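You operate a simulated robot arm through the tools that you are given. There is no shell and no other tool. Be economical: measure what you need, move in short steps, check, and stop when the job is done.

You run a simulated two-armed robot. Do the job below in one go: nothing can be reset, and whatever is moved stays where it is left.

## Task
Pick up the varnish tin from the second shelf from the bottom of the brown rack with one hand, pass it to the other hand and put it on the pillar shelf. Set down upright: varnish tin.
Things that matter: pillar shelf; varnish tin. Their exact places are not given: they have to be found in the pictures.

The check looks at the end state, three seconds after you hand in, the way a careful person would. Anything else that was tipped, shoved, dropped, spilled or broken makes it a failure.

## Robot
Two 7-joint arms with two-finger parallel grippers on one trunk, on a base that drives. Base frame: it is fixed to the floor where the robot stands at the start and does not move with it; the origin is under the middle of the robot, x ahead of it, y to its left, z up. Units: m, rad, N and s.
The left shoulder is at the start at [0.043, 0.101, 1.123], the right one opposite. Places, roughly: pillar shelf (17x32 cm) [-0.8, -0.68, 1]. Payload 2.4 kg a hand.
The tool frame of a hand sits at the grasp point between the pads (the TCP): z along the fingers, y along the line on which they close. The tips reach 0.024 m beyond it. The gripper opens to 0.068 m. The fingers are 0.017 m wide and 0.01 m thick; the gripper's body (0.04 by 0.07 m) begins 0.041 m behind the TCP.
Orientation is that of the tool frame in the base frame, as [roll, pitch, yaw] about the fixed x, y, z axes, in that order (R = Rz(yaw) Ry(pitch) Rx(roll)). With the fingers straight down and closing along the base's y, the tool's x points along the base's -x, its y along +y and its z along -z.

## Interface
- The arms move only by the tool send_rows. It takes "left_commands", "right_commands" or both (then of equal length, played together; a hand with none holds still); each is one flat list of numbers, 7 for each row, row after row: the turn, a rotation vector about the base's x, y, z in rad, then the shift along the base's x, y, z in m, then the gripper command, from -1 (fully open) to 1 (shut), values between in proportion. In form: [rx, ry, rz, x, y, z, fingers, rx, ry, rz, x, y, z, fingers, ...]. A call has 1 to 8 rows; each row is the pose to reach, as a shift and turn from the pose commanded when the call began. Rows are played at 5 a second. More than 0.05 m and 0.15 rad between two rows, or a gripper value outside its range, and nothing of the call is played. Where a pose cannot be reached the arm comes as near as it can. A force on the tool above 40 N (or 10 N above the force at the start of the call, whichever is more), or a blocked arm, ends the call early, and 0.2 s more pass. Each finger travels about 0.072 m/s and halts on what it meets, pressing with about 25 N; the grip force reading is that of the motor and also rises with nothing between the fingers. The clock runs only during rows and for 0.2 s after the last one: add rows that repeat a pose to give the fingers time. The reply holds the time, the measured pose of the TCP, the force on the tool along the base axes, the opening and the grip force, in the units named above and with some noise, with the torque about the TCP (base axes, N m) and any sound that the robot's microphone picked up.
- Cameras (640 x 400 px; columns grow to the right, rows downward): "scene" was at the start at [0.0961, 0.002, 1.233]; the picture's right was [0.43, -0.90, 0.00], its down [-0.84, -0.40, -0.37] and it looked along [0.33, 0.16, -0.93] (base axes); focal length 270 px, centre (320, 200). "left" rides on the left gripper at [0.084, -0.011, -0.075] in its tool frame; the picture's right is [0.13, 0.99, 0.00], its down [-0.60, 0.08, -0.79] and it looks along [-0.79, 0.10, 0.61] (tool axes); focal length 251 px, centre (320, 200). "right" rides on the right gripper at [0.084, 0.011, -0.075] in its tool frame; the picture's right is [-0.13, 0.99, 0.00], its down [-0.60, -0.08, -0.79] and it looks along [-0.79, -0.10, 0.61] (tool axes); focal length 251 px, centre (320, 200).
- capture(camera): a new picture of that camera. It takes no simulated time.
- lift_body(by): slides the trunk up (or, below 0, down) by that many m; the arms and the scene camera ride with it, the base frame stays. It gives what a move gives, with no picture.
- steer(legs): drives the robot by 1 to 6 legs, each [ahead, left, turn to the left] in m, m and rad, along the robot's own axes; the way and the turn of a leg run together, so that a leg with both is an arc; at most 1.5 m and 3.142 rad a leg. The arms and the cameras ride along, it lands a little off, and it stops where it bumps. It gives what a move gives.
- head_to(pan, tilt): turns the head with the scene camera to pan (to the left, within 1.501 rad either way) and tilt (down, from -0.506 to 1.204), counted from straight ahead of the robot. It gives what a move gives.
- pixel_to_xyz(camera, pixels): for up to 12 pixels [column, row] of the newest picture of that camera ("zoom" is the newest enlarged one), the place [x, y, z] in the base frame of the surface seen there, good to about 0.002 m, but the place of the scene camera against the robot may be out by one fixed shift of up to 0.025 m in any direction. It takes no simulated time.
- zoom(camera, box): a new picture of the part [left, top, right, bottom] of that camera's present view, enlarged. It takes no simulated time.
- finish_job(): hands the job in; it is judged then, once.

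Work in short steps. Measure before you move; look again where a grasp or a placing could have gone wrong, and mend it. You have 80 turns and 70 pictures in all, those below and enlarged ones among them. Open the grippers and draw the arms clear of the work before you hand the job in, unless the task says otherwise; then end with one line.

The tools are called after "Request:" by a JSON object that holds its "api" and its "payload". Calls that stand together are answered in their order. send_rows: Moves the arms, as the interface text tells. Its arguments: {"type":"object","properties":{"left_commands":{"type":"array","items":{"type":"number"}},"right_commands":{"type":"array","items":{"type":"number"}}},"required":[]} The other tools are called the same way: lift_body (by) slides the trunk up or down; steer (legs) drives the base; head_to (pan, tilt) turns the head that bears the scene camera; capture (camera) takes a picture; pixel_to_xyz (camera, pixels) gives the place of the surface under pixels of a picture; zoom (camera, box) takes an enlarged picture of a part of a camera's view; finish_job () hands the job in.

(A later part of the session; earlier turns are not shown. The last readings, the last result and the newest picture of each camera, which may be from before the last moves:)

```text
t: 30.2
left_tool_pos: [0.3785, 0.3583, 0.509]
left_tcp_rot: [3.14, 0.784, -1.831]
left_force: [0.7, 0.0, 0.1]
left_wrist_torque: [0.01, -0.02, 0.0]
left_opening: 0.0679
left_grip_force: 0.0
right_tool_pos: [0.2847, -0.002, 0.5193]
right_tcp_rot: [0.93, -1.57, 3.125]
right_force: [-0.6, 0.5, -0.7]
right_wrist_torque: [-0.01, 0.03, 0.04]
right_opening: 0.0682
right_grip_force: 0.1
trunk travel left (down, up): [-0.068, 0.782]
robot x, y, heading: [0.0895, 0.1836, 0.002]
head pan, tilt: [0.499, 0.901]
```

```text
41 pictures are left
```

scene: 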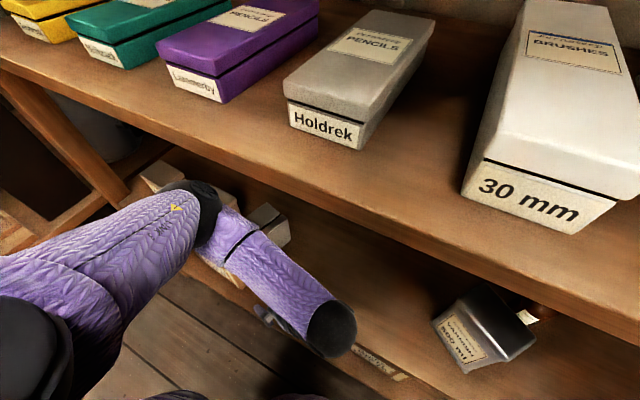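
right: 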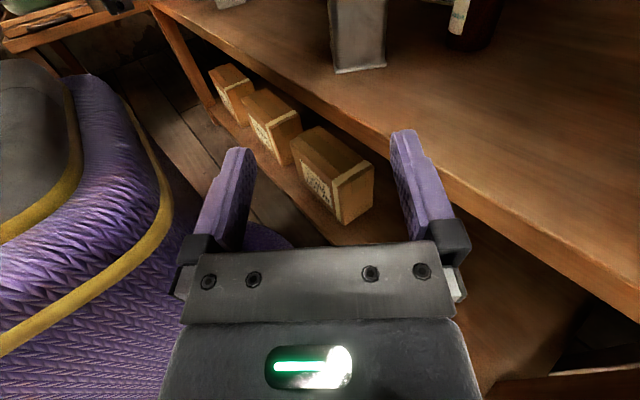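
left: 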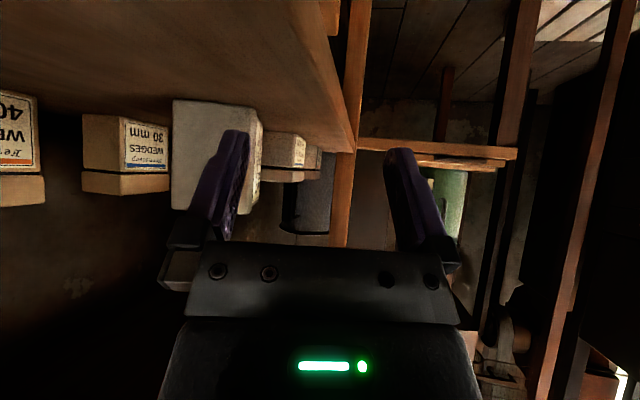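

The elbow is folded out close to the upper board because the base is too near. I drive back 0.12 m so the arm can come in more stretched, then look.

Request:
{"api": "steer", "payload": {"legs": [[-0.12, 0, 0]]}}

Request:
{"api": "send_rows", "payload": {"left_commands": [0, 0, 0, 0.03, -0.005, 0.01, -1, 0, 0, 0, 0.06, -0.01, 0.02, -1, 0, 0, 0, 0.09, -0.01, 0.025, -1, 0, 0, 0, 0.12, -0.01, 0.025, -1, 0, 0, 0, 0.12, -0.01, 0.025, -1]}}

Request:
{"api": "capture", "payload": {"camera": "scene"}}

```text
t: 31.4
left_tool_pos: [0.2555, 0.3581, 0.5079]
left_tcp_rot: [3.14, 0.784, -1.835]
left_force: [0.5, 0.3, -0.5]
left_wrist_torque: [0.0, 0.05, -0.05]
left_opening: 0.0679
left_grip_force: 0.0
right_tool_pos: [0.1624, -0.003, 0.5203]
right_tcp_rot: [0.77, -1.57, -2.997]
right_force: [0.1, 0.4, -0.6]
right_wrist_torque: [0.01, 0.01, 0.03]
right_opening: 0.0681
right_grip_force: 0.0
trunk travel left (down, up): [-0.068, 0.782]
robot x, y, heading: [-0.0356, 0.1799, -0.003]
head pan, tilt: [0.499, 0.901]
```

```text
t: 32.6
left_tool_pos: [0.3758, 0.3467, 0.5325]
left_tcp_rot: [3.14, 0.785, -1.833]
left_force: [-0.4, 0.3, -0.1]
left_wrist_torque: [0.0, 0.0, 0.01]
left_opening: 0.0681
left_grip_force: 0.1
right_tool_pos: [0.1632, -0.0027, 0.5197]
right_tcp_rot: [-2.336, -1.57, 0.109]
right_force: [0.0, 0.1, 0.6]
right_wrist_torque: [0.02, 0.0, 0.03]
right_opening: 0.0681
right_grip_force: 0.1
trunk travel left (down, up): [-0.068, 0.782]
robot x, y, heading: [-0.0312, 0.1813, -0.002]
head pan, tilt: [0.499, 0.901]
```

```text
40 pictures are left
```

scene: 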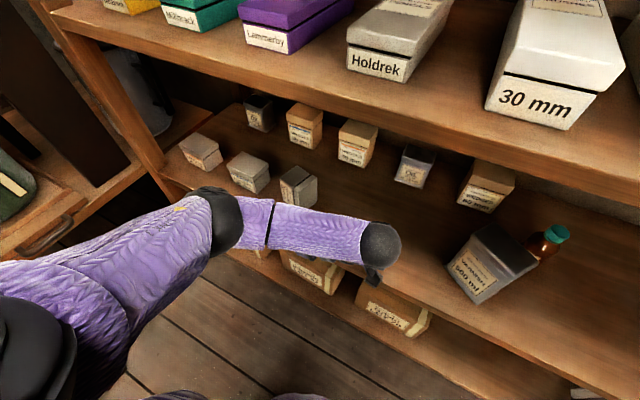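

Request:
{"api": "pixel_to_xyz", "payload": {"camera": "scene", "pixels": [[225, 220], [215, 195], [320, 235], [380, 245], [150, 250], [300, 172], [285, 185], [310, 185], [246, 160]]}}

Request:
{"api": "capture", "payload": {"camera": "left"}}

```text
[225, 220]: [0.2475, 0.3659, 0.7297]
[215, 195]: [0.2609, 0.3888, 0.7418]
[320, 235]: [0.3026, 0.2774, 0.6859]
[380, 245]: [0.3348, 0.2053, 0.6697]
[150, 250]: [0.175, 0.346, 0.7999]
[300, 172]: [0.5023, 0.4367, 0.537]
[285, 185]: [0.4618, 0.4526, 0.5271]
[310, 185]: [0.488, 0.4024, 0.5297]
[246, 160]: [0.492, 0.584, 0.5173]
```

```text
39 pictures are left
```

left: 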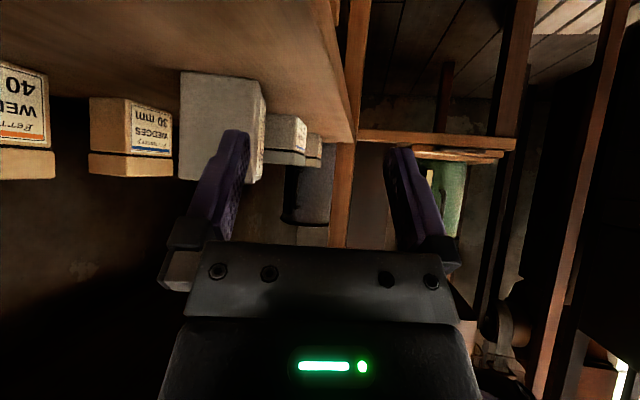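

Elbow at (0.25,0.39,0.70) is now clear of everything. The tipped box's lid face is seen at (180–265, 70–180) in the left picture; I measure it.

Request:
{"api": "pixel_to_xyz", "payload": {"camera": "left", "pixels": [[184, 78], [252, 84], [183, 172], [205, 125], [235, 100], [256, 90], [264, 105], [258, 170], [252, 176], [200, 100], [245, 125], [285, 130]]}}

```text
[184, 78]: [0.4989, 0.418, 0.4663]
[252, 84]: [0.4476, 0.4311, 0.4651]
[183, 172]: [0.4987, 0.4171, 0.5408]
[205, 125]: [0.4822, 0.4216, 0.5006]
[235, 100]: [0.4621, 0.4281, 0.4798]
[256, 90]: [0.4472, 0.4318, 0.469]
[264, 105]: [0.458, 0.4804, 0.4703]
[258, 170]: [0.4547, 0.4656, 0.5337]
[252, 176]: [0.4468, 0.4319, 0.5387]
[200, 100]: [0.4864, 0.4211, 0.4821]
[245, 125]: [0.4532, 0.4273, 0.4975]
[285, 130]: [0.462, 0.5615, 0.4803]
```

Box centre ≈(0.481, 0.454, 0.501), yaw −15°, depth 0.0535. I go to the pre-grasp 0.09 m before it along its own axis and check alignment.

Request:
{"api": "send_rows", "payload": {"left_commands": [0, 0, 0, 0.04, 0.008, 0, -1, 0, 0, 0, 0.082, 0.02, 0, -1, 0, 0, 0, 0.082, 0.02, 0, -1]}}

Request:
{"api": "capture", "payload": {"camera": "left"}}

Request:
{"api": "capture", "payload": {"camera": "scene"}}

```text
t: 33.4
left_tool_pos: [0.4559, 0.3681, 0.5328]
left_tcp_rot: [3.139, 0.785, -1.837]
left_force: [0.1, -0.5, -0.1]
left_wrist_torque: [0.02, 0.0, 0.01]
left_opening: 0.0678
left_grip_force: 0.1
right_tool_pos: [0.1625, -0.0023, 0.5203]
right_tcp_rot: [-2.4, -1.571, 0.173]
right_force: [0.9, 0.0, 0.1]
right_wrist_torque: [-0.01, -0.02, -0.04]
right_opening: 0.068
right_grip_force: 0.1
trunk travel left (down, up): [-0.068, 0.782]
robot x, y, heading: [-0.0314, 0.1787, -0.004]
head pan, tilt: [0.499, 0.901]
```

```text
38 pictures are left
```

left: 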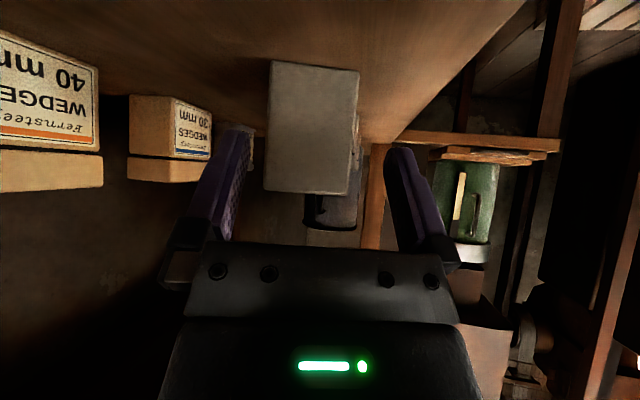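

```text
37 pictures are left
```

scene: 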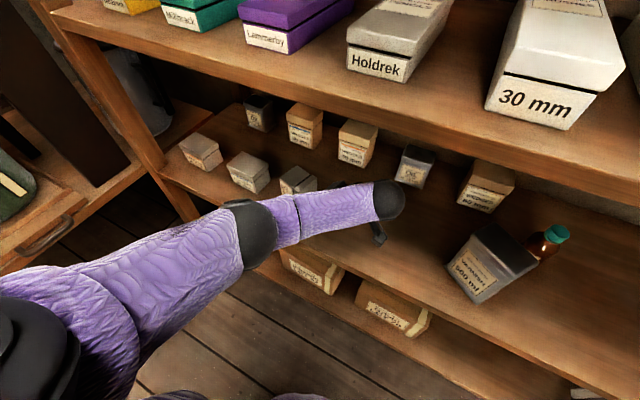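

Request:
{"api": "pixel_to_xyz", "payload": {"camera": "left", "pixels": [[274, 70], [355, 75], [268, 185], [345, 190], [310, 130], [242, 140], [394, 155], [240, 200], [405, 200]]}}

```text
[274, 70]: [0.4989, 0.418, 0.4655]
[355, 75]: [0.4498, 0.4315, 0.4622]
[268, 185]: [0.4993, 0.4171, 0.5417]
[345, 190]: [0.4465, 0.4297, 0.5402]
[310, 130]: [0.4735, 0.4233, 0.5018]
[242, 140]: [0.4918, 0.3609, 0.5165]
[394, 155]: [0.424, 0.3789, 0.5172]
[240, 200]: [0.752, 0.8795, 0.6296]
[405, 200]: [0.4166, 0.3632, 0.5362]
```

Finger midline (0.458,0.370) points right at the lid centre (0.473,0.424). I advance onto it and then close.

Request:
{"api": "send_rows", "payload": {"left_commands": [0, 0, 0, 0.007, 0.025, -0.008, -1, 0, 0, 0, 0.015, 0.05, -0.016, -1, 0, 0, 0, 0.022, 0.077, -0.024, -1, 0, 0, 0, 0.022, 0.077, -0.024, -1]}}

Request:
{"api": "capture", "payload": {"camera": "left"}}

```text
t: 34.4
left_tool_pos: [0.4781, 0.4456, 0.5085]
left_tcp_rot: [3.138, 0.784, -1.835]
left_force: [-0.1, -0.7, 0.5]
left_wrist_torque: [0.01, 0.01, 0.01]
left_opening: 0.0679
left_grip_force: 0.0
right_tool_pos: [0.1618, -0.0029, 0.5197]
right_tcp_rot: [-2.36, -1.57, 0.133]
right_force: [0.4, -0.3, -0.1]
right_wrist_torque: [0.02, 0.01, 0.02]
right_opening: 0.0681
right_grip_force: 0.0
trunk travel left (down, up): [-0.068, 0.782]
robot x, y, heading: [-0.0341, 0.1833, -0.005]
head pan, tilt: [0.499, 0.901]
```

```text
36 pictures are left
```

left: 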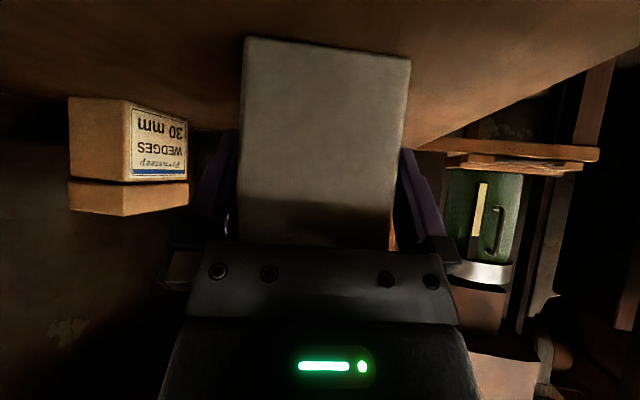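

The box's lid face (240–410) is between the fingers. I close in place.

Request:
{"api": "send_rows", "payload": {"left_commands": [0, 0, 0, 0, 0, 0, 0, 0, 0, 0, 0, 0, 0, 1, 0, 0, 0, 0, 0, 0, 1, 0, 0, 0, 0, 0, 0, 1]}}

Request:
{"api": "pixel_to_xyz", "payload": {"camera": "left", "pixels": [[250, 45], [405, 65], [325, 150], [245, 200], [385, 220]]}}

```text
t: 35.4
left_tool_pos: [0.4785, 0.4448, 0.5087]
left_tcp_rot: [3.139, 0.785, -1.835]
left_force: [0.4, 1.2, 0.4]
left_wrist_torque: [-0.03, -0.07, 0.04]
left_opening: 0.0599
left_grip_force: 25.3
right_tool_pos: [0.1614, -0.003, 0.5196]
right_tcp_rot: [0.561, -1.57, -2.788]
right_force: [-0.4, 0.5, 0.7]
right_wrist_torque: [0.03, 0.0, -0.05]
right_opening: 0.0682
right_grip_force: 0.0
trunk travel left (down, up): [-0.068, 0.782]
robot x, y, heading: [-0.0358, 0.1773, -0.004]
head pan, tilt: [0.499, 0.901]
```

```text
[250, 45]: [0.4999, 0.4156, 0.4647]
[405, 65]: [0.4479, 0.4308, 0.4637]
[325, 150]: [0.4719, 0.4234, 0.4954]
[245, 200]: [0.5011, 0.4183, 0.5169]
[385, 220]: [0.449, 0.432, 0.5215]
```

Gripped (opening 0.0599). I lift 4 cm and back the base out 0.15 m so the roll is done outside the rack.

Request:
{"api": "send_rows", "payload": {"left_commands": [0, 0, 0, 0, 0, 0.02, 1, 0, 0, 0, 0, 0, 0.04, 1, 0, 0, 0, 0, 0, 0.04, 1]}}

Request:
{"api": "capture", "payload": {"camera": "scene"}}

Request:
{"api": "steer", "payload": {"legs": [[-0.15, 0, 0]]}}

```text
t: 36.2
left_tool_pos: [0.4793, 0.445, 0.5502]
left_tcp_rot: [3.138, 0.784, -1.835]
left_force: [-0.2, 0.1, -3.0]
left_wrist_torque: [-0.03, -0.02, 0.01]
left_opening: 0.0602
left_grip_force: 25.4
right_tool_pos: [0.1627, -0.0019, 0.5207]
right_tcp_rot: [-2.568, -1.57, 0.341]
right_force: [-0.5, -0.2, -0.2]
right_wrist_torque: [0.02, 0.0, -0.05]
right_opening: 0.068
right_grip_force: 0.1
trunk travel left (down, up): [-0.068, 0.782]
robot x, y, heading: [-0.0331, 0.1817, -0.0]
head pan, tilt: [0.499, 0.901]
```

```text
35 pictures are left
```

scene: 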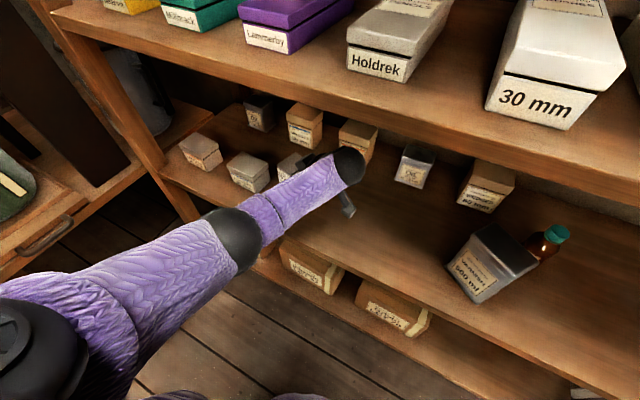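

```text
t: 37.6
left_tool_pos: [0.329, 0.4447, 0.5501]
left_tcp_rot: [3.137, 0.785, -1.835]
left_force: [0.3, 0.9, -2.8]
left_wrist_torque: [-0.02, 0.01, -0.05]
left_opening: 0.0601
left_grip_force: 25.2
right_tool_pos: [0.0116, -0.0011, 0.5203]
right_tcp_rot: [0.538, -1.57, -2.768]
right_force: [0.3, 0.2, 0.4]
right_wrist_torque: [-0.03, 0.02, 0.01]
right_opening: 0.0679
right_grip_force: 0.1
trunk travel left (down, up): [-0.068, 0.782]
robot x, y, heading: [-0.1846, 0.1816, -0.0]
head pan, tilt: [0.499, 0.901]
```

Clear of the rack. Now I roll the hand and box −90° about the box's own depth axis, with a little more room from the rack.

Request:
{"api": "send_rows", "payload": {"left_commands": [-0.1379, 0.0371, 0, -0.015, 0, 0.01, 1, -0.2758, 0.0742, 0, -0.03, 0, 0.02, 1, -0.4137, 0.1113, 0, -0.03, 0, 0.02, 1, -0.5516, 0.1484, 0, -0.03, 0, 0.02, 1, -0.6895, 0.1855, 0, -0.03, 0, 0.02, 1, -0.8274, 0.2226, 0, -0.03, 0, 0.02, 1]}}

Request:
{"api": "send_rows", "payload": {"left_commands": [-0.1379, 0.0371, 0, 0, 0, 0, 1, -0.2758, 0.0742, 0, 0, 0, 0, 1, -0.4137, 0.1113, 0, 0, 0, 0, 1, -0.5516, 0.1484, 0, 0, 0, 0, 1, -0.6895, 0.1855, 0, 0, 0, 0, 1, -0.6895, 0.1855, 0, 0, 0, 0, 1]}}

Request:
{"api": "capture", "payload": {"camera": "scene"}}

Request:
{"api": "capture", "payload": {"camera": "left"}}

```text
t: 39.0
left_tool_pos: [0.2976, 0.4448, 0.5697]
left_tcp_rot: [3.141, -0.077, -1.833]
left_force: [0.4, 0.6, -2.5]
left_wrist_torque: [-0.02, 0.0, 0.02]
left_opening: 0.0598
left_grip_force: 24.9
right_tool_pos: [0.0119, -0.002, 0.5201]
right_tcp_rot: [-2.708, -1.57, 0.481]
right_force: [-0.3, -0.7, 0.8]
right_wrist_torque: [0.0, 0.0, -0.05]
right_opening: 0.0679
right_grip_force: 0.1
trunk travel left (down, up): [-0.068, 0.782]
robot x, y, heading: [-0.1849, 0.184, 0.0]
head pan, tilt: [0.499, 0.901]
```

```text
t: 40.4
left_tool_pos: [0.2668, 0.4338, 0.5795]
left_tcp_rot: [3.139, -0.787, -1.835]
left_force: [0.6, 0.0, -2.5]
left_wrist_torque: [0.05, 0.01, 0.0]
left_opening: 0.0598
left_grip_force: 25.0
left hand out of reach, approached as far as the arm can: row 3, 4, 5, 6
right_tool_pos: [0.0113, -0.0027, 0.5206]
right_tcp_rot: [-2.775, -1.57, 0.552]
right_force: [-0.3, -0.4, 0.2]
right_wrist_torque: [-0.06, -0.03, 0.03]
right_opening: 0.068
right_grip_force: 0.1
trunk travel left (down, up): [-0.068, 0.782]
robot x, y, heading: [-0.1848, 0.1814, -0.003]
head pan, tilt: [0.499, 0.901]
```

```text
34 pictures are left
```

scene: 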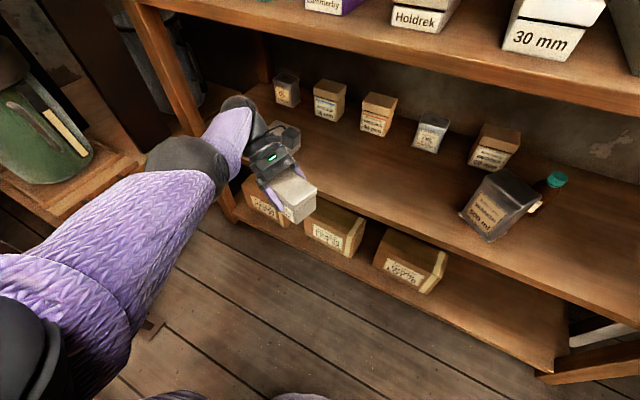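

```text
33 pictures are left
```

left: 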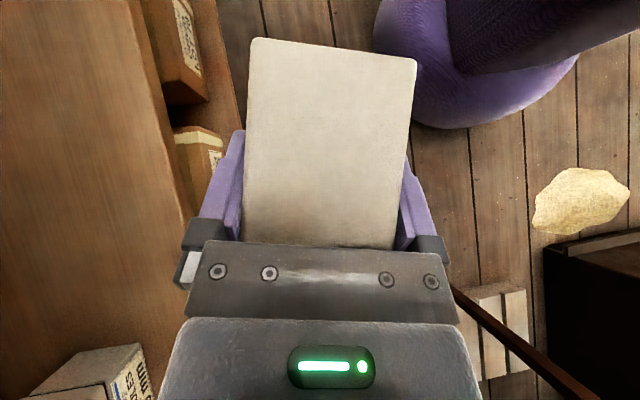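

The box is upright in the hand now (label to the front). Before driving back in I measure the upper board's lower edge, my wrist height, and boxes 2 and the elbow.

Request:
{"api": "pixel_to_xyz", "payload": {"camera": "scene", "pixels": [[450, 62], [450, 70], [450, 78], [450, 84], [240, 105], [238, 130], [190, 160], [185, 140], [285, 135], [290, 180], [300, 215], [310, 190]]}}

Request:
{"api": "zoom", "payload": {"camera": "scene", "box": [130, 60, 370, 240]}}

```text
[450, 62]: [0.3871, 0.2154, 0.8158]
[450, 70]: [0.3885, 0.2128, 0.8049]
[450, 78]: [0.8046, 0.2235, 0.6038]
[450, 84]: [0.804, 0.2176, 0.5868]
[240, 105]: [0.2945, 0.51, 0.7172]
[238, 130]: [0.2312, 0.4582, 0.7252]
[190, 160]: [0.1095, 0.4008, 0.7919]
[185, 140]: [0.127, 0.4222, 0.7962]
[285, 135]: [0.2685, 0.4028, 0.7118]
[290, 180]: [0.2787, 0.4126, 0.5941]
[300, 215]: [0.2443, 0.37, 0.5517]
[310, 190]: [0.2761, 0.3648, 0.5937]
```

```text
2.22 times, centred on (250, 150) of scene
```

zoom: 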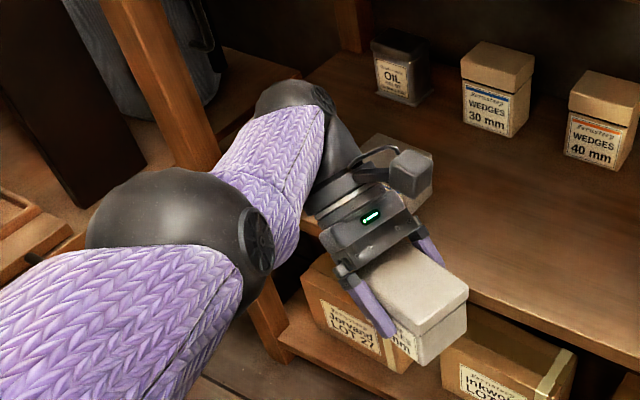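

Upper board's underside is ≈0.80, my wrist tops at ≈0.73, so there's room. I drive 0.07 left, then 0.19 ahead with the box held above the others.

Request:
{"api": "steer", "payload": {"legs": [[0, 0.07, 0], [0.19, 0, 0]]}}

Request:
{"api": "send_rows", "payload": {"left_commands": [0, 0, 0.05, 0, -0.03, 0, 1, 0, 0, 0.105, 0, -0.06, 0, 1, 0, 0, 0.105, 0, -0.06, 0, 1]}}

Request:
{"api": "capture", "payload": {"camera": "scene"}}

```text
t: 42.6
left_tool_pos: [0.4547, 0.5037, 0.5802]
left_tcp_rot: [3.141, -0.788, -1.833]
left_force: [0.2, 0.8, -2.1]
left_wrist_torque: [0.03, 0.02, 0.01]
left_opening: 0.0599
left_grip_force: 24.7
right_tool_pos: [0.1984, 0.0675, 0.5201]
right_tcp_rot: [0.369, -1.57, -2.596]
right_force: [0.6, -0.4, -0.5]
right_wrist_torque: [0.02, 0.0, -0.02]
right_opening: 0.0677
right_grip_force: 0.0
trunk travel left (down, up): [-0.068, 0.782]
robot x, y, heading: [0.0046, 0.2506, -0.001]
head pan, tilt: [0.499, 0.901]
```

```text
t: 43.4
left_tool_pos: [0.4561, 0.4444, 0.5802]
left_tcp_rot: [3.137, -0.789, -1.727]
left_force: [0.3, 0.7, -2.4]
left_wrist_torque: [0.0, 0.01, 0.01]
left_opening: 0.0599
left_grip_force: 25.0
right_tool_pos: [0.1994, 0.0663, 0.5208]
right_tcp_rot: [0.426, -1.57, -2.654]
right_force: [-0.4, 0.1, -0.6]
right_wrist_torque: [0.02, 0.0, 0.03]
right_opening: 0.0679
right_grip_force: 0.0
trunk travel left (down, up): [-0.068, 0.782]
robot x, y, heading: [0.0021, 0.2533, -0.002]
head pan, tilt: [0.499, 0.901]
```

```text
31 pictures are left
```

scene: 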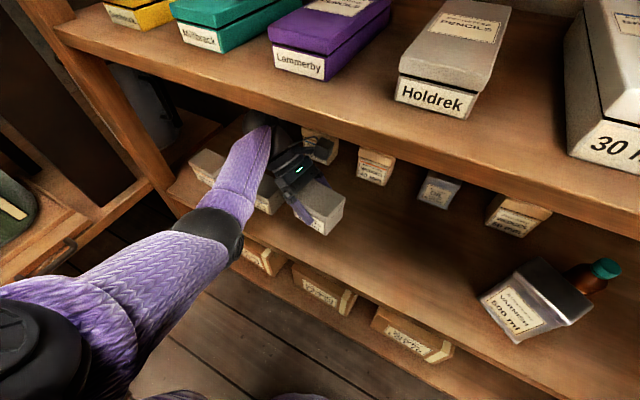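

Yaw and place are right; I lower the box toward TCP (0.478, 0.441, 0.498) in steps.

Request:
{"api": "send_rows", "payload": {"left_commands": [0, 0, 0, 0.011, -0.002, -0.03, 1, 0, 0, 0, 0.022, -0.003, -0.06, 1, 0, 0, 0, 0.022, -0.003, -0.07, 1, 0, 0, 0, 0.022, -0.003, -0.076, 1, 0, 0, 0, 0.022, -0.003, -0.08, 1, 0, 0, 0, 0.022, -0.003, -0.08, 1]}}

Request:
{"api": "zoom", "payload": {"camera": "scene", "box": [170, 100, 410, 260]}}

Request:
{"api": "capture", "payload": {"camera": "left"}}

```text
t: 44.8
left_tool_pos: [0.4576, 0.4401, 0.5064]
left_tcp_rot: [3.139, -0.787, -1.728]
left_force: [-0.8, 0.1, -2.4]
left_wrist_torque: [0.02, 0.05, -0.04]
left_opening: 0.0599
left_grip_force: 24.8
left hand out of reach, approached as far as the arm can: row 2, 3, 4, 5, 6
right_tool_pos: [0.1996, 0.0667, 0.5198]
right_tcp_rot: [0.499, -1.57, -2.724]
right_force: [-0.4, 0.3, 0.5]
right_wrist_torque: [-0.01, 0.01, 0.02]
right_opening: 0.0683
right_grip_force: 0.1
trunk travel left (down, up): [-0.068, 0.782]
robot x, y, heading: [0.0062, 0.2529, 0.001]
head pan, tilt: [0.499, 0.901]
```

```text
2.50 times, centred on (290, 180) of scene
```

zoom: 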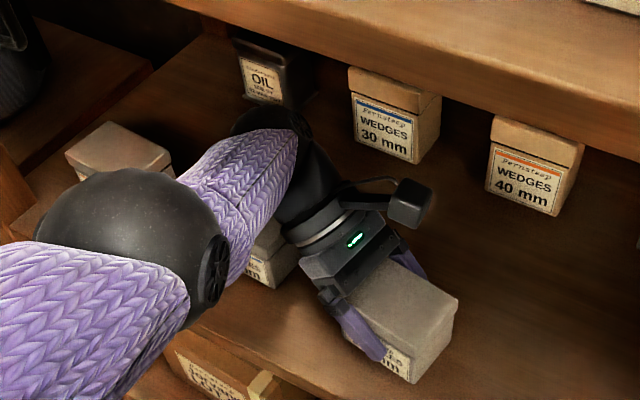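

```text
29 pictures are left
```

left: 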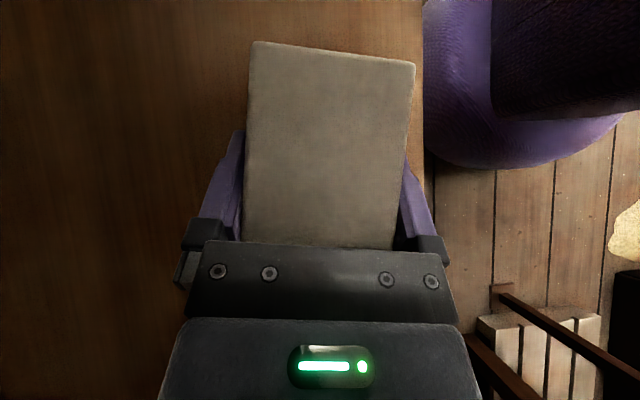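

The arm runs out of reach at x 0.458 with the box hovering ~9 mm above the shelf. I drive 0.035 ahead and then correct.

Request:
{"api": "steer", "payload": {"legs": [[0.035, 0, 0]]}}

```text
t: 45.6
left_tool_pos: [0.4932, 0.4404, 0.5061]
left_tcp_rot: [3.138, -0.788, -1.727]
left_force: [0.0, 0.7, -2.3]
left_wrist_torque: [0.01, -0.02, 0.0]
left_opening: 0.0601
left_grip_force: 25.3
right_tool_pos: [0.2346, 0.0664, 0.5206]
right_tcp_rot: [0.459, -1.571, -2.686]
right_force: [0.4, 0.6, 0.6]
right_wrist_torque: [0.0, 0.02, 0.01]
right_opening: 0.0682
right_grip_force: 0.1
trunk travel left (down, up): [-0.068, 0.782]
robot x, y, heading: [0.0394, 0.2515, 0.002]
head pan, tilt: [0.499, 0.901]
```

Now back 15 mm in x and down the last 8–9 mm, watching the force.

Request:
{"api": "send_rows", "payload": {"left_commands": [0, 0, 0, -0.015, 0, -0.002, 1, 0, 0, 0, -0.015, 0, -0.005, 1, 0, 0, 0, -0.015, 0, -0.007, 1, 0, 0, 0, -0.015, 0, -0.009, 1, 0, 0, 0, -0.015, 0, -0.009, 1]}}

Request:
{"api": "pixel_to_xyz", "payload": {"camera": "left", "pixels": [[256, 48], [410, 70], [330, 140], [150, 150]]}}

Request:
{"api": "zoom", "payload": {"camera": "scene", "box": [170, 120, 410, 280]}}

```text
t: 46.3
left_tool_pos: [0.4875, 0.4425, 0.5043]
left_tcp_rot: [-3.131, -0.791, -1.736]
left_force: [-4.2, -1.0, 24.9]
left_wrist_torque: [1.11, 0.84, 0.2]
left_opening: 0.06
left_grip_force: 25.0
left hand out of reach, approached as far as the arm can: row 1, 2, 3
right_tool_pos: [0.2324, 0.0671, 0.5205]
right_tcp_rot: [0.306, -1.568, -2.533]
right_force: [0.4, 0.5, 0.1]
right_wrist_torque: [0.04, 0.01, 0.0]
right_opening: 0.0681
right_grip_force: 0.1
trunk travel left (down, up): [-0.068, 0.782]
robot x, y, heading: [0.04, 0.2509, -0.005]
head pan, tilt: [0.499, 0.901]
stopped in row 3 (left hand): the force on the tool passed its limit at 45 N (the readings are from after the stop); the commanded pose is now the measured one
```

```text
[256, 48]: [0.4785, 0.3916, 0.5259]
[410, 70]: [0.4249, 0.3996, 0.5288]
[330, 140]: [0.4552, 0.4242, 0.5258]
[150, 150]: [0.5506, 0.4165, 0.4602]
```

```text
2.50 times, centred on (290, 200) of scene
```

zoom: 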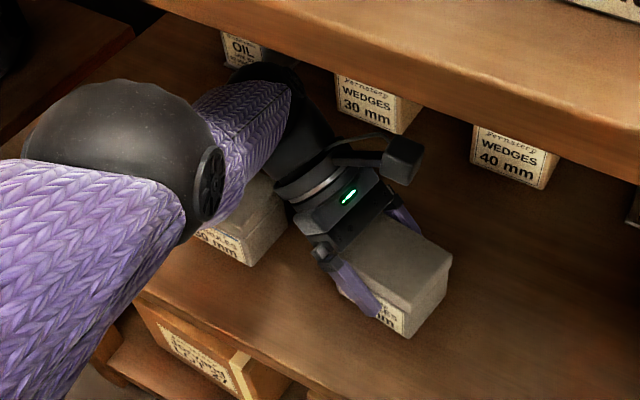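

Contact came early (25 N upward, centred left-front of the TCP). It may be the gripper body on the neighbouring box's edge; I measure that box and my box.

Request:
{"api": "pixel_to_xyz", "payload": {"camera": "zoom", "pixels": [[235, 225], [282, 190], [250, 262], [286, 232], [345, 255], [405, 290], [448, 255], [410, 332], [385, 290], [325, 265], [300, 205], [350, 220]]}}

Request:
{"api": "zoom", "payload": {"camera": "scene", "box": [230, 170, 350, 260]}}

```text
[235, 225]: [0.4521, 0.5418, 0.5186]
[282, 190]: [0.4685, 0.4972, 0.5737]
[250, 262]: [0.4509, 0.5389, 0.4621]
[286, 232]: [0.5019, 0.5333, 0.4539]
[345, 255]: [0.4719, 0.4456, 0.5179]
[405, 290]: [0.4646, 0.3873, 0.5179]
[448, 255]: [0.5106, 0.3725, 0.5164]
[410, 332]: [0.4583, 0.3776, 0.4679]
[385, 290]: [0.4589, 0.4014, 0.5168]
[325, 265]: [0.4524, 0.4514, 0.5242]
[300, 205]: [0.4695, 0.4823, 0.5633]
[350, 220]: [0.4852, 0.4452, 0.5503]
```

```text
4.44 times, centred on (290, 215) of scene
```

zoom: 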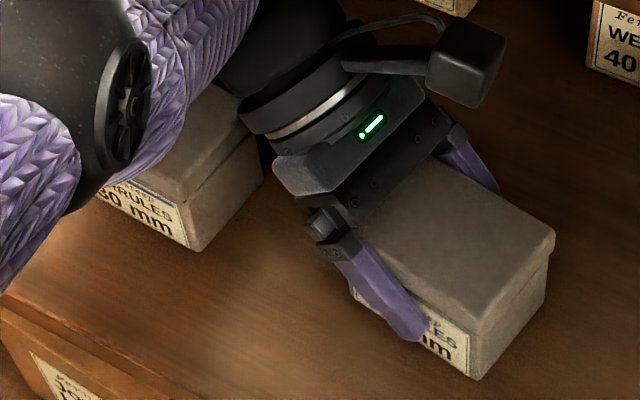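

In the scene frame my box's lid is at z 0.518, the same as its neighbour: it stands on the shelf. It is ~1 cm too deep, so I lift it slightly, back the base 0.012, and set down again.

Request:
{"api": "send_rows", "payload": {"left_commands": [0, 0, 0, 0, 0, 0.004, 1, 0, 0, 0, 0, 0, 0.008, 1, 0, 0, 0, 0, 0, 0.008, 1]}}

Request:
{"api": "steer", "payload": {"legs": [[-0.012, -0.004, 0]]}}

Request:
{"api": "send_rows", "payload": {"left_commands": [0, 0, 0, 0, 0, -0.003, 1, 0, 0, 0, 0, 0, -0.005, 1, 0, 0, 0, 0, 0, -0.007, 1, 0, 0, 0, 0, 0, -0.007, 1]}}

Request:
{"api": "zoom", "payload": {"camera": "scene", "box": [230, 170, 350, 260]}}

```text
t: 47.1
left_tool_pos: [0.492, 0.4427, 0.507]
left_tcp_rot: [-3.131, -0.789, -1.735]
left_force: [-0.9, 0.1, -2.7]
left_wrist_torque: [0.02, 0.02, 0.0]
left_opening: 0.0598
left_grip_force: 25.4
right_tool_pos: [0.2336, 0.0675, 0.5202]
right_tcp_rot: [-2.561, -1.57, 0.331]
right_force: [0.2, 0.5, -0.4]
right_wrist_torque: [0.0, 0.01, 0.02]
right_opening: 0.0682
right_grip_force: 0.0
trunk travel left (down, up): [-0.068, 0.782]
robot x, y, heading: [0.0424, 0.2501, -0.002]
head pan, tilt: [0.499, 0.901]
```

```text
t: 47.9
left_tool_pos: [0.4792, 0.4387, 0.5072]
left_tcp_rot: [-3.133, -0.791, -1.736]
left_force: [0.3, 0.1, -2.9]
left_wrist_torque: [-0.02, 0.0, 0.0]
left_opening: 0.0599
left_grip_force: 25.1
right_tool_pos: [0.2208, 0.063, 0.5195]
right_tcp_rot: [0.634, -1.571, -2.863]
right_force: [0.1, -0.6, -0.8]
right_wrist_torque: [0.03, 0.02, -0.03]
right_opening: 0.0679
right_grip_force: 0.0
trunk travel left (down, up): [-0.068, 0.782]
robot x, y, heading: [0.0245, 0.2477, -0.001]
head pan, tilt: [0.499, 0.901]
```

```text
t: 48.9
left_tool_pos: [0.4797, 0.4377, 0.5043]
left_tcp_rot: [-3.126, -0.789, -1.741]
left_force: [9.2, 6.1, 23.7]
left_wrist_torque: [0.76, 0.35, -0.32]
left_opening: 0.06
left_grip_force: 25.0
right_tool_pos: [0.2207, 0.0633, 0.5209]
right_tcp_rot: [0.589, -1.569, -2.816]
right_force: [0.2, 0.2, 0.2]
right_wrist_torque: [0.05, -0.02, -0.02]
right_opening: 0.0679
right_grip_force: 0.0
trunk travel left (down, up): [-0.068, 0.782]
robot x, y, heading: [0.0267, 0.248, -0.003]
head pan, tilt: [0.499, 0.901]
```

```text
4.44 times, centred on (290, 215) of scene
```

zoom: 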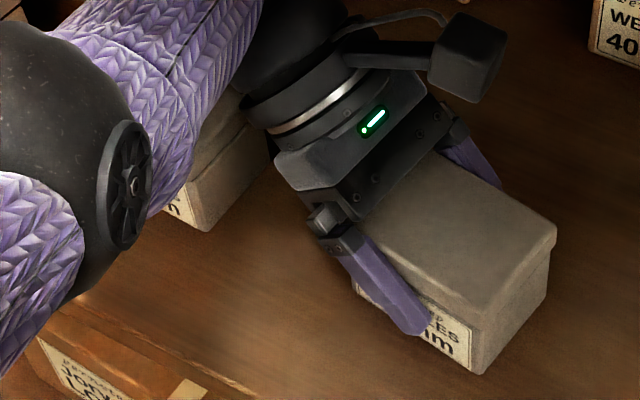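

It touches down at TCP (0.480, 0.438). I ease off 1.5 mm, open, and withdraw along the hand's axis (up-left), then look.

Request:
{"api": "send_rows", "payload": {"left_commands": [0, 0, 0, 0, 0, 0.0015, 1, 0, 0, 0, 0, 0, 0.0015, 0.5, 0, 0, 0, 0, 0, 0.0015, -1, 0, 0, 0, 0, 0, 0.0015, -1, 0, 0, 0, 0.003, 0.014, 0.016, -1, 0, 0, 0, 0.006, 0.03, 0.033, -1, 0, 0, 0, 0.009, 0.046, 0.05, -1, 0, 0, 0, 0.011, 0.056, 0.06, -1]}}

Request:
{"api": "capture", "payload": {"camera": "left"}}

Request:
{"api": "capture", "payload": {"camera": "scene"}}

```text
t: 50.6
left_tool_pos: [0.4828, 0.4916, 0.5641]
left_tcp_rot: [-3.134, -0.792, -1.736]
left_force: [-0.2, 0.1, 0.1]
left_wrist_torque: [0.01, 0.01, 0.0]
left_opening: 0.0679
left_grip_force: 0.0
left hand out of reach, approached as far as the arm can: row 8
right_tool_pos: [0.2213, 0.0627, 0.5186]
right_tcp_rot: [0.72, -1.57, -2.946]
right_force: [0.5, -1.4, 0.8]
right_wrist_torque: [-0.05, -0.01, 0.01]
right_opening: 0.0681
right_grip_force: 0.0
trunk travel left (down, up): [-0.068, 0.782]
robot x, y, heading: [0.0263, 0.247, -0.006]
head pan, tilt: [0.499, 0.901]
```

```text
25 pictures are left
```

left: 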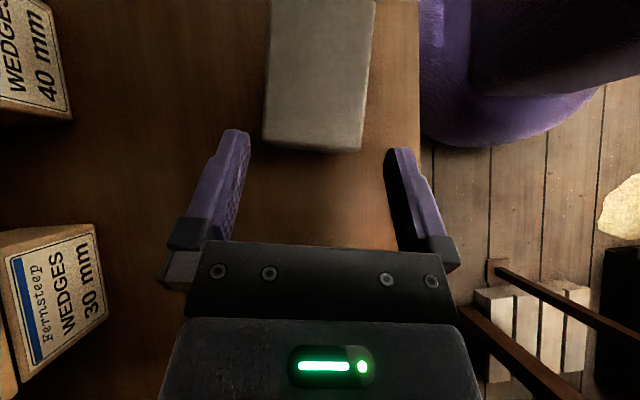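

```text
24 pictures are left
```

scene: 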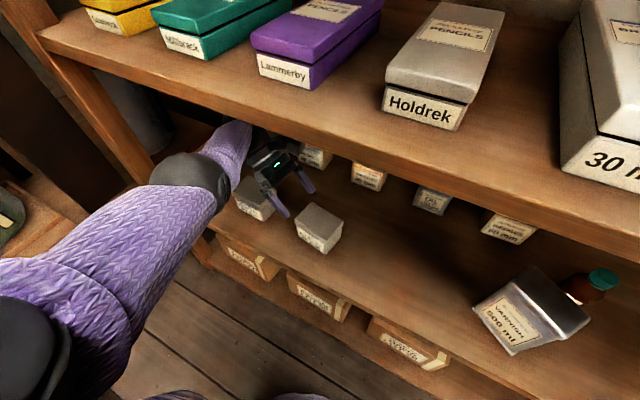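

The box stands upright again beside its neighbours. I back the base out and shift right to work on the tin, after measuring the tin from this picture.

Request:
{"api": "pixel_to_xyz", "payload": {"camera": "scene", "pixels": [[478, 306], [534, 270], [586, 317], [550, 340], [512, 353], [530, 300], [560, 310], [500, 290], [600, 280], [320, 222], [325, 252], [252, 195]]}}

Request:
{"api": "steer", "payload": {"legs": [[-0.22, 0, 0]]}}

Request:
{"api": "capture", "payload": {"camera": "right"}}

```text
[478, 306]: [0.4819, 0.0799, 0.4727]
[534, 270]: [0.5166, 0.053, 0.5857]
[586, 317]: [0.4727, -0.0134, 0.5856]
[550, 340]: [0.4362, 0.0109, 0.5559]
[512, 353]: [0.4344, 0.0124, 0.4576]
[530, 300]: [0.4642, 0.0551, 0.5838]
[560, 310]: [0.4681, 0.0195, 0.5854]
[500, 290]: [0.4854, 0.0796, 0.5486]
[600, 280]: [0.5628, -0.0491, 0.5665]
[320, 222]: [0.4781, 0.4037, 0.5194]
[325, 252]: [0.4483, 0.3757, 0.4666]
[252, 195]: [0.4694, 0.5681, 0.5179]
```

```text
t: 52.3
left_tool_pos: [0.2638, 0.4911, 0.5635]
left_tcp_rot: [-3.13, -0.791, -1.74]
left_force: [0.0, -0.1, 0.9]
left_wrist_torque: [0.0, 0.03, 0.04]
left_opening: 0.068
left_grip_force: 0.0
right_tool_pos: [-0.0008, 0.0639, 0.521]
right_tcp_rot: [-2.502, -1.569, 0.27]
right_force: [0.5, 0.5, -0.4]
right_wrist_torque: [0.0, 0.01, 0.04]
right_opening: 0.068
right_grip_force: 0.0
trunk travel left (down, up): [-0.068, 0.782]
robot x, y, heading: [-0.197, 0.2468, -0.006]
head pan, tilt: [0.499, 0.901]
```

```text
23 pictures are left
```

right: 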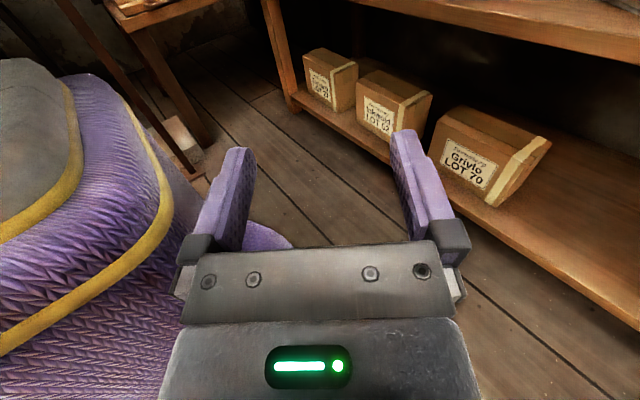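

Tin: centre ≈(0.475, 0.057), long axis ≈(0.57, 0.82); bottle and boxes in place. First I bring the left hand back close to the body and level it (pointing −y) so it's out of the way.

Request:
{"api": "send_rows", "payload": {"left_commands": [-0.129, 0.0216, 0, -0.02, -0.007, 0, -1, -0.258, 0.0432, 0, -0.05, -0.014, 0, -1, -0.387, 0.0648, 0, -0.085, -0.021, 0, -1, -0.516, 0.0864, 0, -0.12, -0.028, 0, -1, -0.645, 0.108, 0, -0.155, -0.035, 0, -1, -0.774, 0.1296, 0, -0.19, -0.042, 0, -1, -0.774, 0.1296, 0, -0.2, -0.042, 0, -1]}}

Request:
{"api": "send_rows", "payload": {"left_commands": [0, 0, 0.085, 0, 0, 0, -1, 0, 0, 0.17, 0, 0, 0, -1, 0, 0, 0.17, 0, 0, 0, -1], "right_commands": [0, 0, 0.02, 0.02, 0, 0, -1, 0, 0, 0.04, 0.04, 0, 0, -1, 0, 0, 0.04, 0.04, 0, 0, -1]}}

```text
t: 53.9
left_tool_pos: [0.0636, 0.4512, 0.5626]
left_tcp_rot: [-0.403, -1.565, 1.814]
left_force: [-0.9, 0.4, 0.1]
left_wrist_torque: [0.03, -0.01, -0.01]
left_opening: 0.0678
left_grip_force: 0.1
right_tool_pos: [-0.0005, 0.0636, 0.52]
right_tcp_rot: [0.467, -1.57, -2.701]
right_force: [-0.4, 0.3, -0.7]
right_wrist_torque: [-0.03, 0.0, 0.02]
right_opening: 0.0681
right_grip_force: 0.0
trunk travel left (down, up): [-0.068, 0.782]
robot x, y, heading: [-0.197, 0.2486, -0.003]
head pan, tilt: [0.499, 0.901]
```

```text
t: 54.7
left_tool_pos: [0.0636, 0.4493, 0.5627]
left_tcp_rot: [-0.406, -1.565, 1.989]
left_force: [-0.9, 0.5, 0.2]
left_wrist_torque: [0.02, 0.01, -0.03]
left_opening: 0.068
left_grip_force: 0.0
right_tool_pos: [0.0385, 0.0632, 0.519]
right_tcp_rot: [3.076, -1.571, 1.017]
right_force: [1.0, -0.2, 0.4]
right_wrist_torque: [-0.03, -0.01, -0.02]
right_opening: 0.068
right_grip_force: 0.2
trunk travel left (down, up): [-0.068, 0.782]
robot x, y, heading: [-0.1974, 0.248, -0.009]
head pan, tilt: [0.499, 0.901]
```

Both hands are tucked. I drive 0.198 right then 0.217 ahead so the right hand ends at about (0.256, −0.135).

Request:
{"api": "steer", "payload": {"legs": [[0, -0.198, 0], [0.217, 0, 0]]}}

Request:
{"api": "send_rows", "payload": {"right_commands": [0, 0, 0, 0.03, 0.01, 0, -1, 0, 0, 0, 0.06, 0.02, 0, -1, 0, 0, 0, 0.105, 0.028, 0, -1, 0, 0, 0, 0.105, 0.028, 0, -1]}}

Request:
{"api": "capture", "payload": {"camera": "right"}}

```text
t: 57.6
left_tool_pos: [0.2801, 0.25, 0.5635]
left_tcp_rot: [-0.425, -1.566, 2.006]
left_force: [-0.6, -0.1, -0.7]
left_wrist_torque: [0.02, 0.01, 0.01]
left_opening: 0.068
left_grip_force: 0.1
right_tool_pos: [0.2533, -0.1358, 0.5191]
right_tcp_rot: [-2.618, -1.571, 0.425]
right_force: [0.4, -0.2, 0.7]
right_wrist_torque: [-0.01, -0.02, -0.03]
right_opening: 0.0679
right_grip_force: 0.2
trunk travel left (down, up): [-0.068, 0.782]
robot x, y, heading: [0.0194, 0.0512, -0.007]
head pan, tilt: [0.499, 0.901]
```

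```text
t: 58.6
left_tool_pos: [0.2796, 0.2505, 0.5621]
left_tcp_rot: [-0.408, -1.564, 1.986]
left_force: [0.1, 0.4, -0.4]
left_wrist_torque: [0.01, -0.04, -0.01]
left_opening: 0.068
left_grip_force: 0.1
right_tool_pos: [0.3605, -0.1077, 0.5184]
right_tcp_rot: [0.4, -1.571, -2.595]
right_force: [0.1, -0.2, 0.1]
right_wrist_torque: [-0.02, 0.0, -0.02]
right_opening: 0.0682
right_grip_force: 0.2
trunk travel left (down, up): [-0.068, 0.782]
robot x, y, heading: [0.0192, 0.0494, -0.007]
head pan, tilt: [0.499, 0.901]
```

```text
22 pictures are left
```

right: 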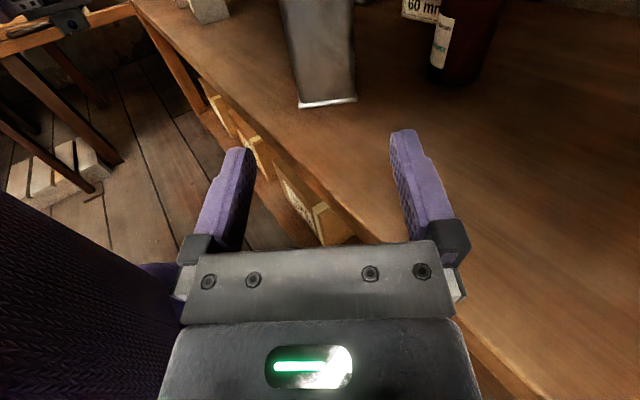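

Request:
{"api": "pixel_to_xyz", "payload": {"camera": "right", "pixels": [[301, 104], [355, 100], [290, 50], [353, 50], [293, 10], [351, 10], [325, 60], [247, 155], [398, 140], [437, 70], [298, 85], [354, 85]]}}

```text
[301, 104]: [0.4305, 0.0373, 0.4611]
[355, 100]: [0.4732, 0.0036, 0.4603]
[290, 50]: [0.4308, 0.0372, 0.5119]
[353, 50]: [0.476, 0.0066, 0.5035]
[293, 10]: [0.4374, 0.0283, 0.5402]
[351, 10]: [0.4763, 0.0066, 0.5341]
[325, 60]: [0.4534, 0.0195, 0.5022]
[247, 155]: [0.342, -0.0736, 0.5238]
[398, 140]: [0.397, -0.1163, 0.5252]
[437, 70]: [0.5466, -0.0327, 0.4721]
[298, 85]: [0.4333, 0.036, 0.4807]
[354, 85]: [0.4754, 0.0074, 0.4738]
```

The near face is centred (0.4525, 0.0214), width 0.054, and the hand axis aligns within 1 mm and 1°. I advance to just short of it and verify before entering.

Request:
{"api": "send_rows", "payload": {"right_commands": [0, 0, 0, 0.025, 0.035, 0, -1, 0, 0, 0, 0.05, 0.07, -0.002, -1, 0, 0, 0, 0.073, 0.102, -0.003, -1, 0, 0, 0, 0.073, 0.102, -0.003, -1]}}

Request:
{"api": "capture", "payload": {"camera": "right"}}

Request:
{"api": "pixel_to_xyz", "payload": {"camera": "right", "pixels": [[247, 155], [398, 140], [250, 165], [390, 165], [280, 150], [360, 150], [280, 90], [360, 90], [320, 200], [290, 200], [350, 200]]}}

```text
t: 59.6
left_tool_pos: [0.2799, 0.2506, 0.5624]
left_tcp_rot: [-0.397, -1.565, 1.977]
left_force: [-0.2, 0.8, 0.7]
left_wrist_torque: [0.01, 0.01, 0.01]
left_opening: 0.0679
left_grip_force: 0.0
right_tool_pos: [0.4319, -0.0054, 0.5146]
right_tcp_rot: [-3.003, -1.569, 0.809]
right_force: [-0.1, -0.6, -0.3]
right_wrist_torque: [-0.03, 0.01, -0.03]
right_opening: 0.0679
right_grip_force: 0.0
trunk travel left (down, up): [-0.068, 0.782]
robot x, y, heading: [0.0235, 0.0531, -0.006]
head pan, tilt: [0.499, 0.901]
```

```text
21 pictures are left
```

right: 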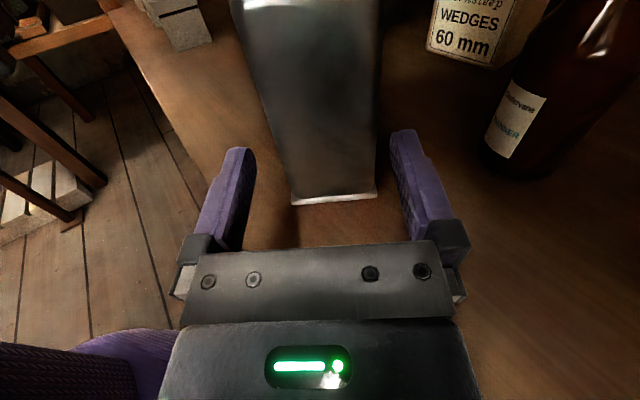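

```text
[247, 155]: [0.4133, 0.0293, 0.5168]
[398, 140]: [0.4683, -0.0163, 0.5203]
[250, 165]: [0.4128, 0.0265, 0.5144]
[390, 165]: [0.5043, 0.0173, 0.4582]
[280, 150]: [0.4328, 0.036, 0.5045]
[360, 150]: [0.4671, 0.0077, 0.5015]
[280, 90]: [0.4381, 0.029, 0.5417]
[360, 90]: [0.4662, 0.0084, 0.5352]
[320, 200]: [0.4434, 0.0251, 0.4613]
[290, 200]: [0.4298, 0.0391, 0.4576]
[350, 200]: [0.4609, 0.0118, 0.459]
```

The tin (cols 270–377) is centred between the fingers (253–392). I advance the remaining 6.8 cm slowly with the fingers open.

Request:
{"api": "send_rows", "payload": {"right_commands": [0, 0, 0, 0.01, 0.0138, 0, -1, 0, 0, 0, 0.02, 0.0276, 0, -1, 0, 0, 0, 0.03, 0.0414, 0, -1, 0, 0, 0, 0.0395, 0.0545, 0, -1, 0, 0, 0, 0.0395, 0.0545, 0, -1]}}

Request:
{"api": "capture", "payload": {"camera": "right"}}

Request:
{"api": "pixel_to_xyz", "payload": {"camera": "right", "pixels": [[250, 100], [300, 100], [370, 100], [390, 100], [230, 60], [320, 180], [280, 180], [360, 180]]}}

```text
t: 60.8
left_tool_pos: [0.2794, 0.2515, 0.5625]
left_tcp_rot: [-0.395, -1.565, 1.974]
left_force: [-0.1, -0.2, -0.1]
left_wrist_torque: [0.03, -0.03, -0.02]
left_opening: 0.0682
left_grip_force: 0.0
right_tool_pos: [0.4714, 0.048, 0.516]
right_tcp_rot: [0.01, -1.571, -2.207]
right_force: [-0.4, 0.0, -0.7]
right_wrist_torque: [0.05, -0.02, 0.0]
right_opening: 0.068
right_grip_force: 0.0
trunk travel left (down, up): [-0.068, 0.782]
robot x, y, heading: [0.0203, 0.0499, -0.008]
head pan, tilt: [0.499, 0.901]
```

```text
20 pictures are left
```

right: 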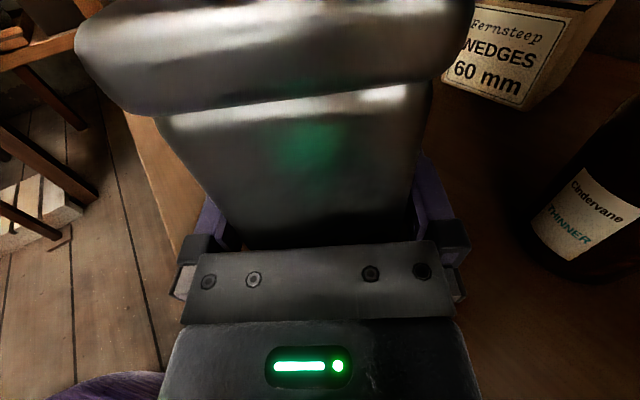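

```text
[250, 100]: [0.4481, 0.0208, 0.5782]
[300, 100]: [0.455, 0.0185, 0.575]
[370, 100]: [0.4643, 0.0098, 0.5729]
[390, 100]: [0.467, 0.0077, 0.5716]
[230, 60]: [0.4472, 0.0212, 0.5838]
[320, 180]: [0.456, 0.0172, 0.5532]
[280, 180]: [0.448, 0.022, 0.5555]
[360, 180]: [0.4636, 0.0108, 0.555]
```

The near face hasn't moved (≈(0.455,0.018)) and lies deep in the hand with fingers on both sides. I close.

Request:
{"api": "send_rows", "payload": {"right_commands": [0, 0, 0, 0, 0, 0, 0.3, 0, 0, 0, 0, 0, 0, 1, 0, 0, 0, 0, 0, 0, 1, 0, 0, 0, 0, 0, 0, 1]}}

```text
t: 61.8
left_tool_pos: [0.2796, 0.2502, 0.5633]
left_tcp_rot: [-0.398, -1.566, 1.978]
left_force: [-0.8, -0.7, 0.5]
left_wrist_torque: [0.03, 0.04, -0.01]
left_opening: 0.0679
left_grip_force: 0.0
right_tool_pos: [0.4713, 0.0477, 0.5146]
right_tcp_rot: [2.302, -1.571, 1.788]
right_force: [1.8, 1.2, 2.4]
right_wrist_torque: [-0.18, 0.05, 0.01]
right_opening: 0.06
right_grip_force: 24.8
trunk travel left (down, up): [-0.068, 0.782]
robot x, y, heading: [0.0201, 0.0498, -0.008]
head pan, tilt: [0.499, 0.901]
```

Gripped (opening 0.060). I lift 4 cm and back the base out 0.25 m.

Request:
{"api": "send_rows", "payload": {"right_commands": [0, 0, 0, 0, 0, 0.015, 1, 0, 0, 0, 0, 0, 0.03, 1, 0, 0, 0, 0, 0, 0.045, 1, 0, 0, 0, 0, 0, 0.045, 1]}}

Request:
{"api": "steer", "payload": {"legs": [[-0.25, 0, 0]]}}

Request:
{"api": "head_to", "payload": {"pan": 0.0, "tilt": 0.9}}

Request:
{"api": "capture", "payload": {"camera": "scene"}}

```text
t: 62.8
left_tool_pos: [0.2802, 0.251, 0.5628]
left_tcp_rot: [-0.318, -1.563, 1.899]
left_force: [-0.1, 0.1, 0.1]
left_wrist_torque: [0.02, 0.03, 0.01]
left_opening: 0.0678
left_grip_force: 0.0
right_tool_pos: [0.472, 0.0486, 0.5605]
right_tcp_rot: [-2.166, -1.568, -0.026]
right_force: [-0.1, -0.6, -5.0]
right_wrist_torque: [-0.01, 0.03, -0.01]
right_opening: 0.0597
right_grip_force: 24.6
trunk travel left (down, up): [-0.068, 0.782]
robot x, y, heading: [0.0178, 0.0517, -0.006]
head pan, tilt: [0.499, 0.901]
```

```text
t: 64.6
left_tool_pos: [0.0271, 0.2526, 0.5627]
left_tcp_rot: [-0.318, -1.566, 1.897]
left_force: [0.8, -0.4, 0.6]
left_wrist_torque: [0.01, -0.03, -0.02]
left_opening: 0.0682
left_grip_force: 0.0
right_tool_pos: [0.2185, 0.0489, 0.5608]
right_tcp_rot: [-2.476, -1.568, 0.281]
right_force: [-0.5, 0.4, -5.3]
right_wrist_torque: [-0.02, 0.01, -0.01]
right_opening: 0.0601
right_grip_force: 25.2
trunk travel left (down, up): [-0.068, 0.782]
robot x, y, heading: [-0.2317, 0.0523, -0.011]
head pan, tilt: [0.499, 0.901]
```

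```text
t: 65.6
left_tool_pos: [0.0288, 0.2527, 0.5631]
left_tcp_rot: [-0.335, -1.566, 1.913]
left_force: [-0.2, 0.5, 0.3]
left_wrist_torque: [-0.01, -0.01, -0.03]
left_opening: 0.068
left_grip_force: 0.0
right_tool_pos: [0.2194, 0.0486, 0.561]
right_tcp_rot: [-2.532, -1.569, 0.337]
right_force: [0.3, 0.1, -5.1]
right_wrist_torque: [-0.02, 0.02, -0.02]
right_opening: 0.06
right_grip_force: 25.1
trunk travel left (down, up): [-0.068, 0.782]
robot x, y, heading: [-0.2284, 0.0511, -0.015]
head pan, tilt: [0.0, 0.901]
```

```text
19 pictures are left
```

scene: 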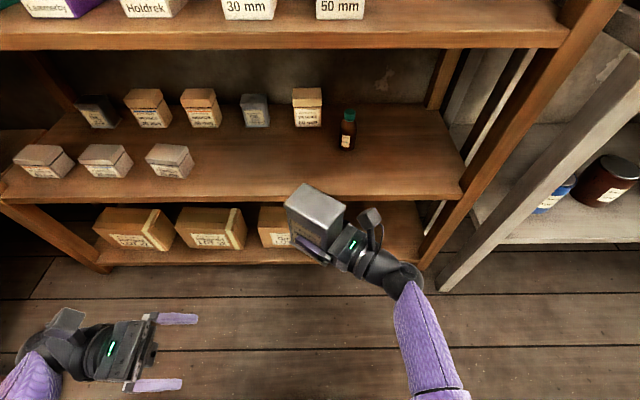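

The tin is held and everything on the shelf stands. For the hand-over I turn the right hand +35° so tin and hand lie along y, facing the left hand.

Request:
{"api": "send_rows", "payload": {"right_commands": [0, 0, 0.123, 0, -0.01, 0, 1, 0, 0, 0.246, 0, -0.02, 0, 1, 0, 0, 0.369, 0, -0.03, 0, 1, 0, 0, 0.492, 0, -0.03, 0, 1, 0, 0, 0.614, 0, -0.03, 0, 1, 0, 0, 0.614, 0, -0.03, 0, 1], "left_commands": [0, 0, 0, 0.03, 0.01, 0.01, -1, 0, 0, 0, 0.06, 0.01, 0.02, -1, 0, 0, 0, 0.09, 0.01, 0.03, -1, 0, 0, 0, 0.12, 0.01, 0.04, -1, 0, 0, 0, 0.15, 0.01, 0.045, -1, 0, 0, 0, 0.18, 0.01, 0.045, -1]}}

Request:
{"api": "capture", "payload": {"camera": "left"}}

```text
t: 67.0
left_tool_pos: [0.2012, 0.2565, 0.6141]
left_tcp_rot: [-0.515, -1.567, 2.091]
left_force: [0.7, 0.6, -0.5]
left_wrist_torque: [0.03, -0.02, -0.04]
left_opening: 0.0681
left_grip_force: 0.1
left hand out of reach, approached as far as the arm can: row 6
right_tool_pos: [0.2193, 0.0205, 0.5597]
right_tcp_rot: [1.179, -1.57, -2.759]
right_force: [-0.1, 0.5, -5.9]
right_wrist_torque: [-0.03, 0.02, 0.01]
right_opening: 0.0598
right_grip_force: 24.8
trunk travel left (down, up): [-0.068, 0.782]
robot x, y, heading: [-0.2312, 0.0554, -0.012]
head pan, tilt: [0.0, 0.901]
```

```text
18 pictures are left
```

left: 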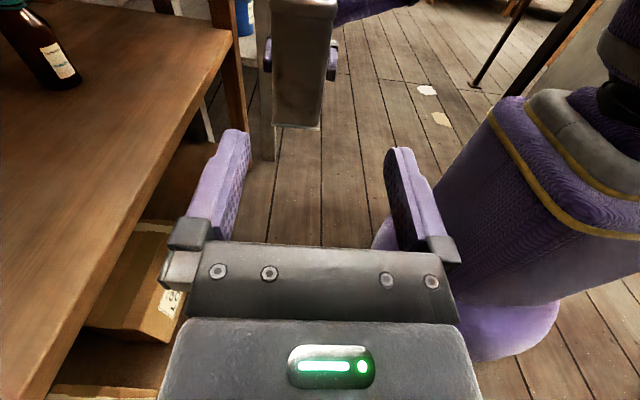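

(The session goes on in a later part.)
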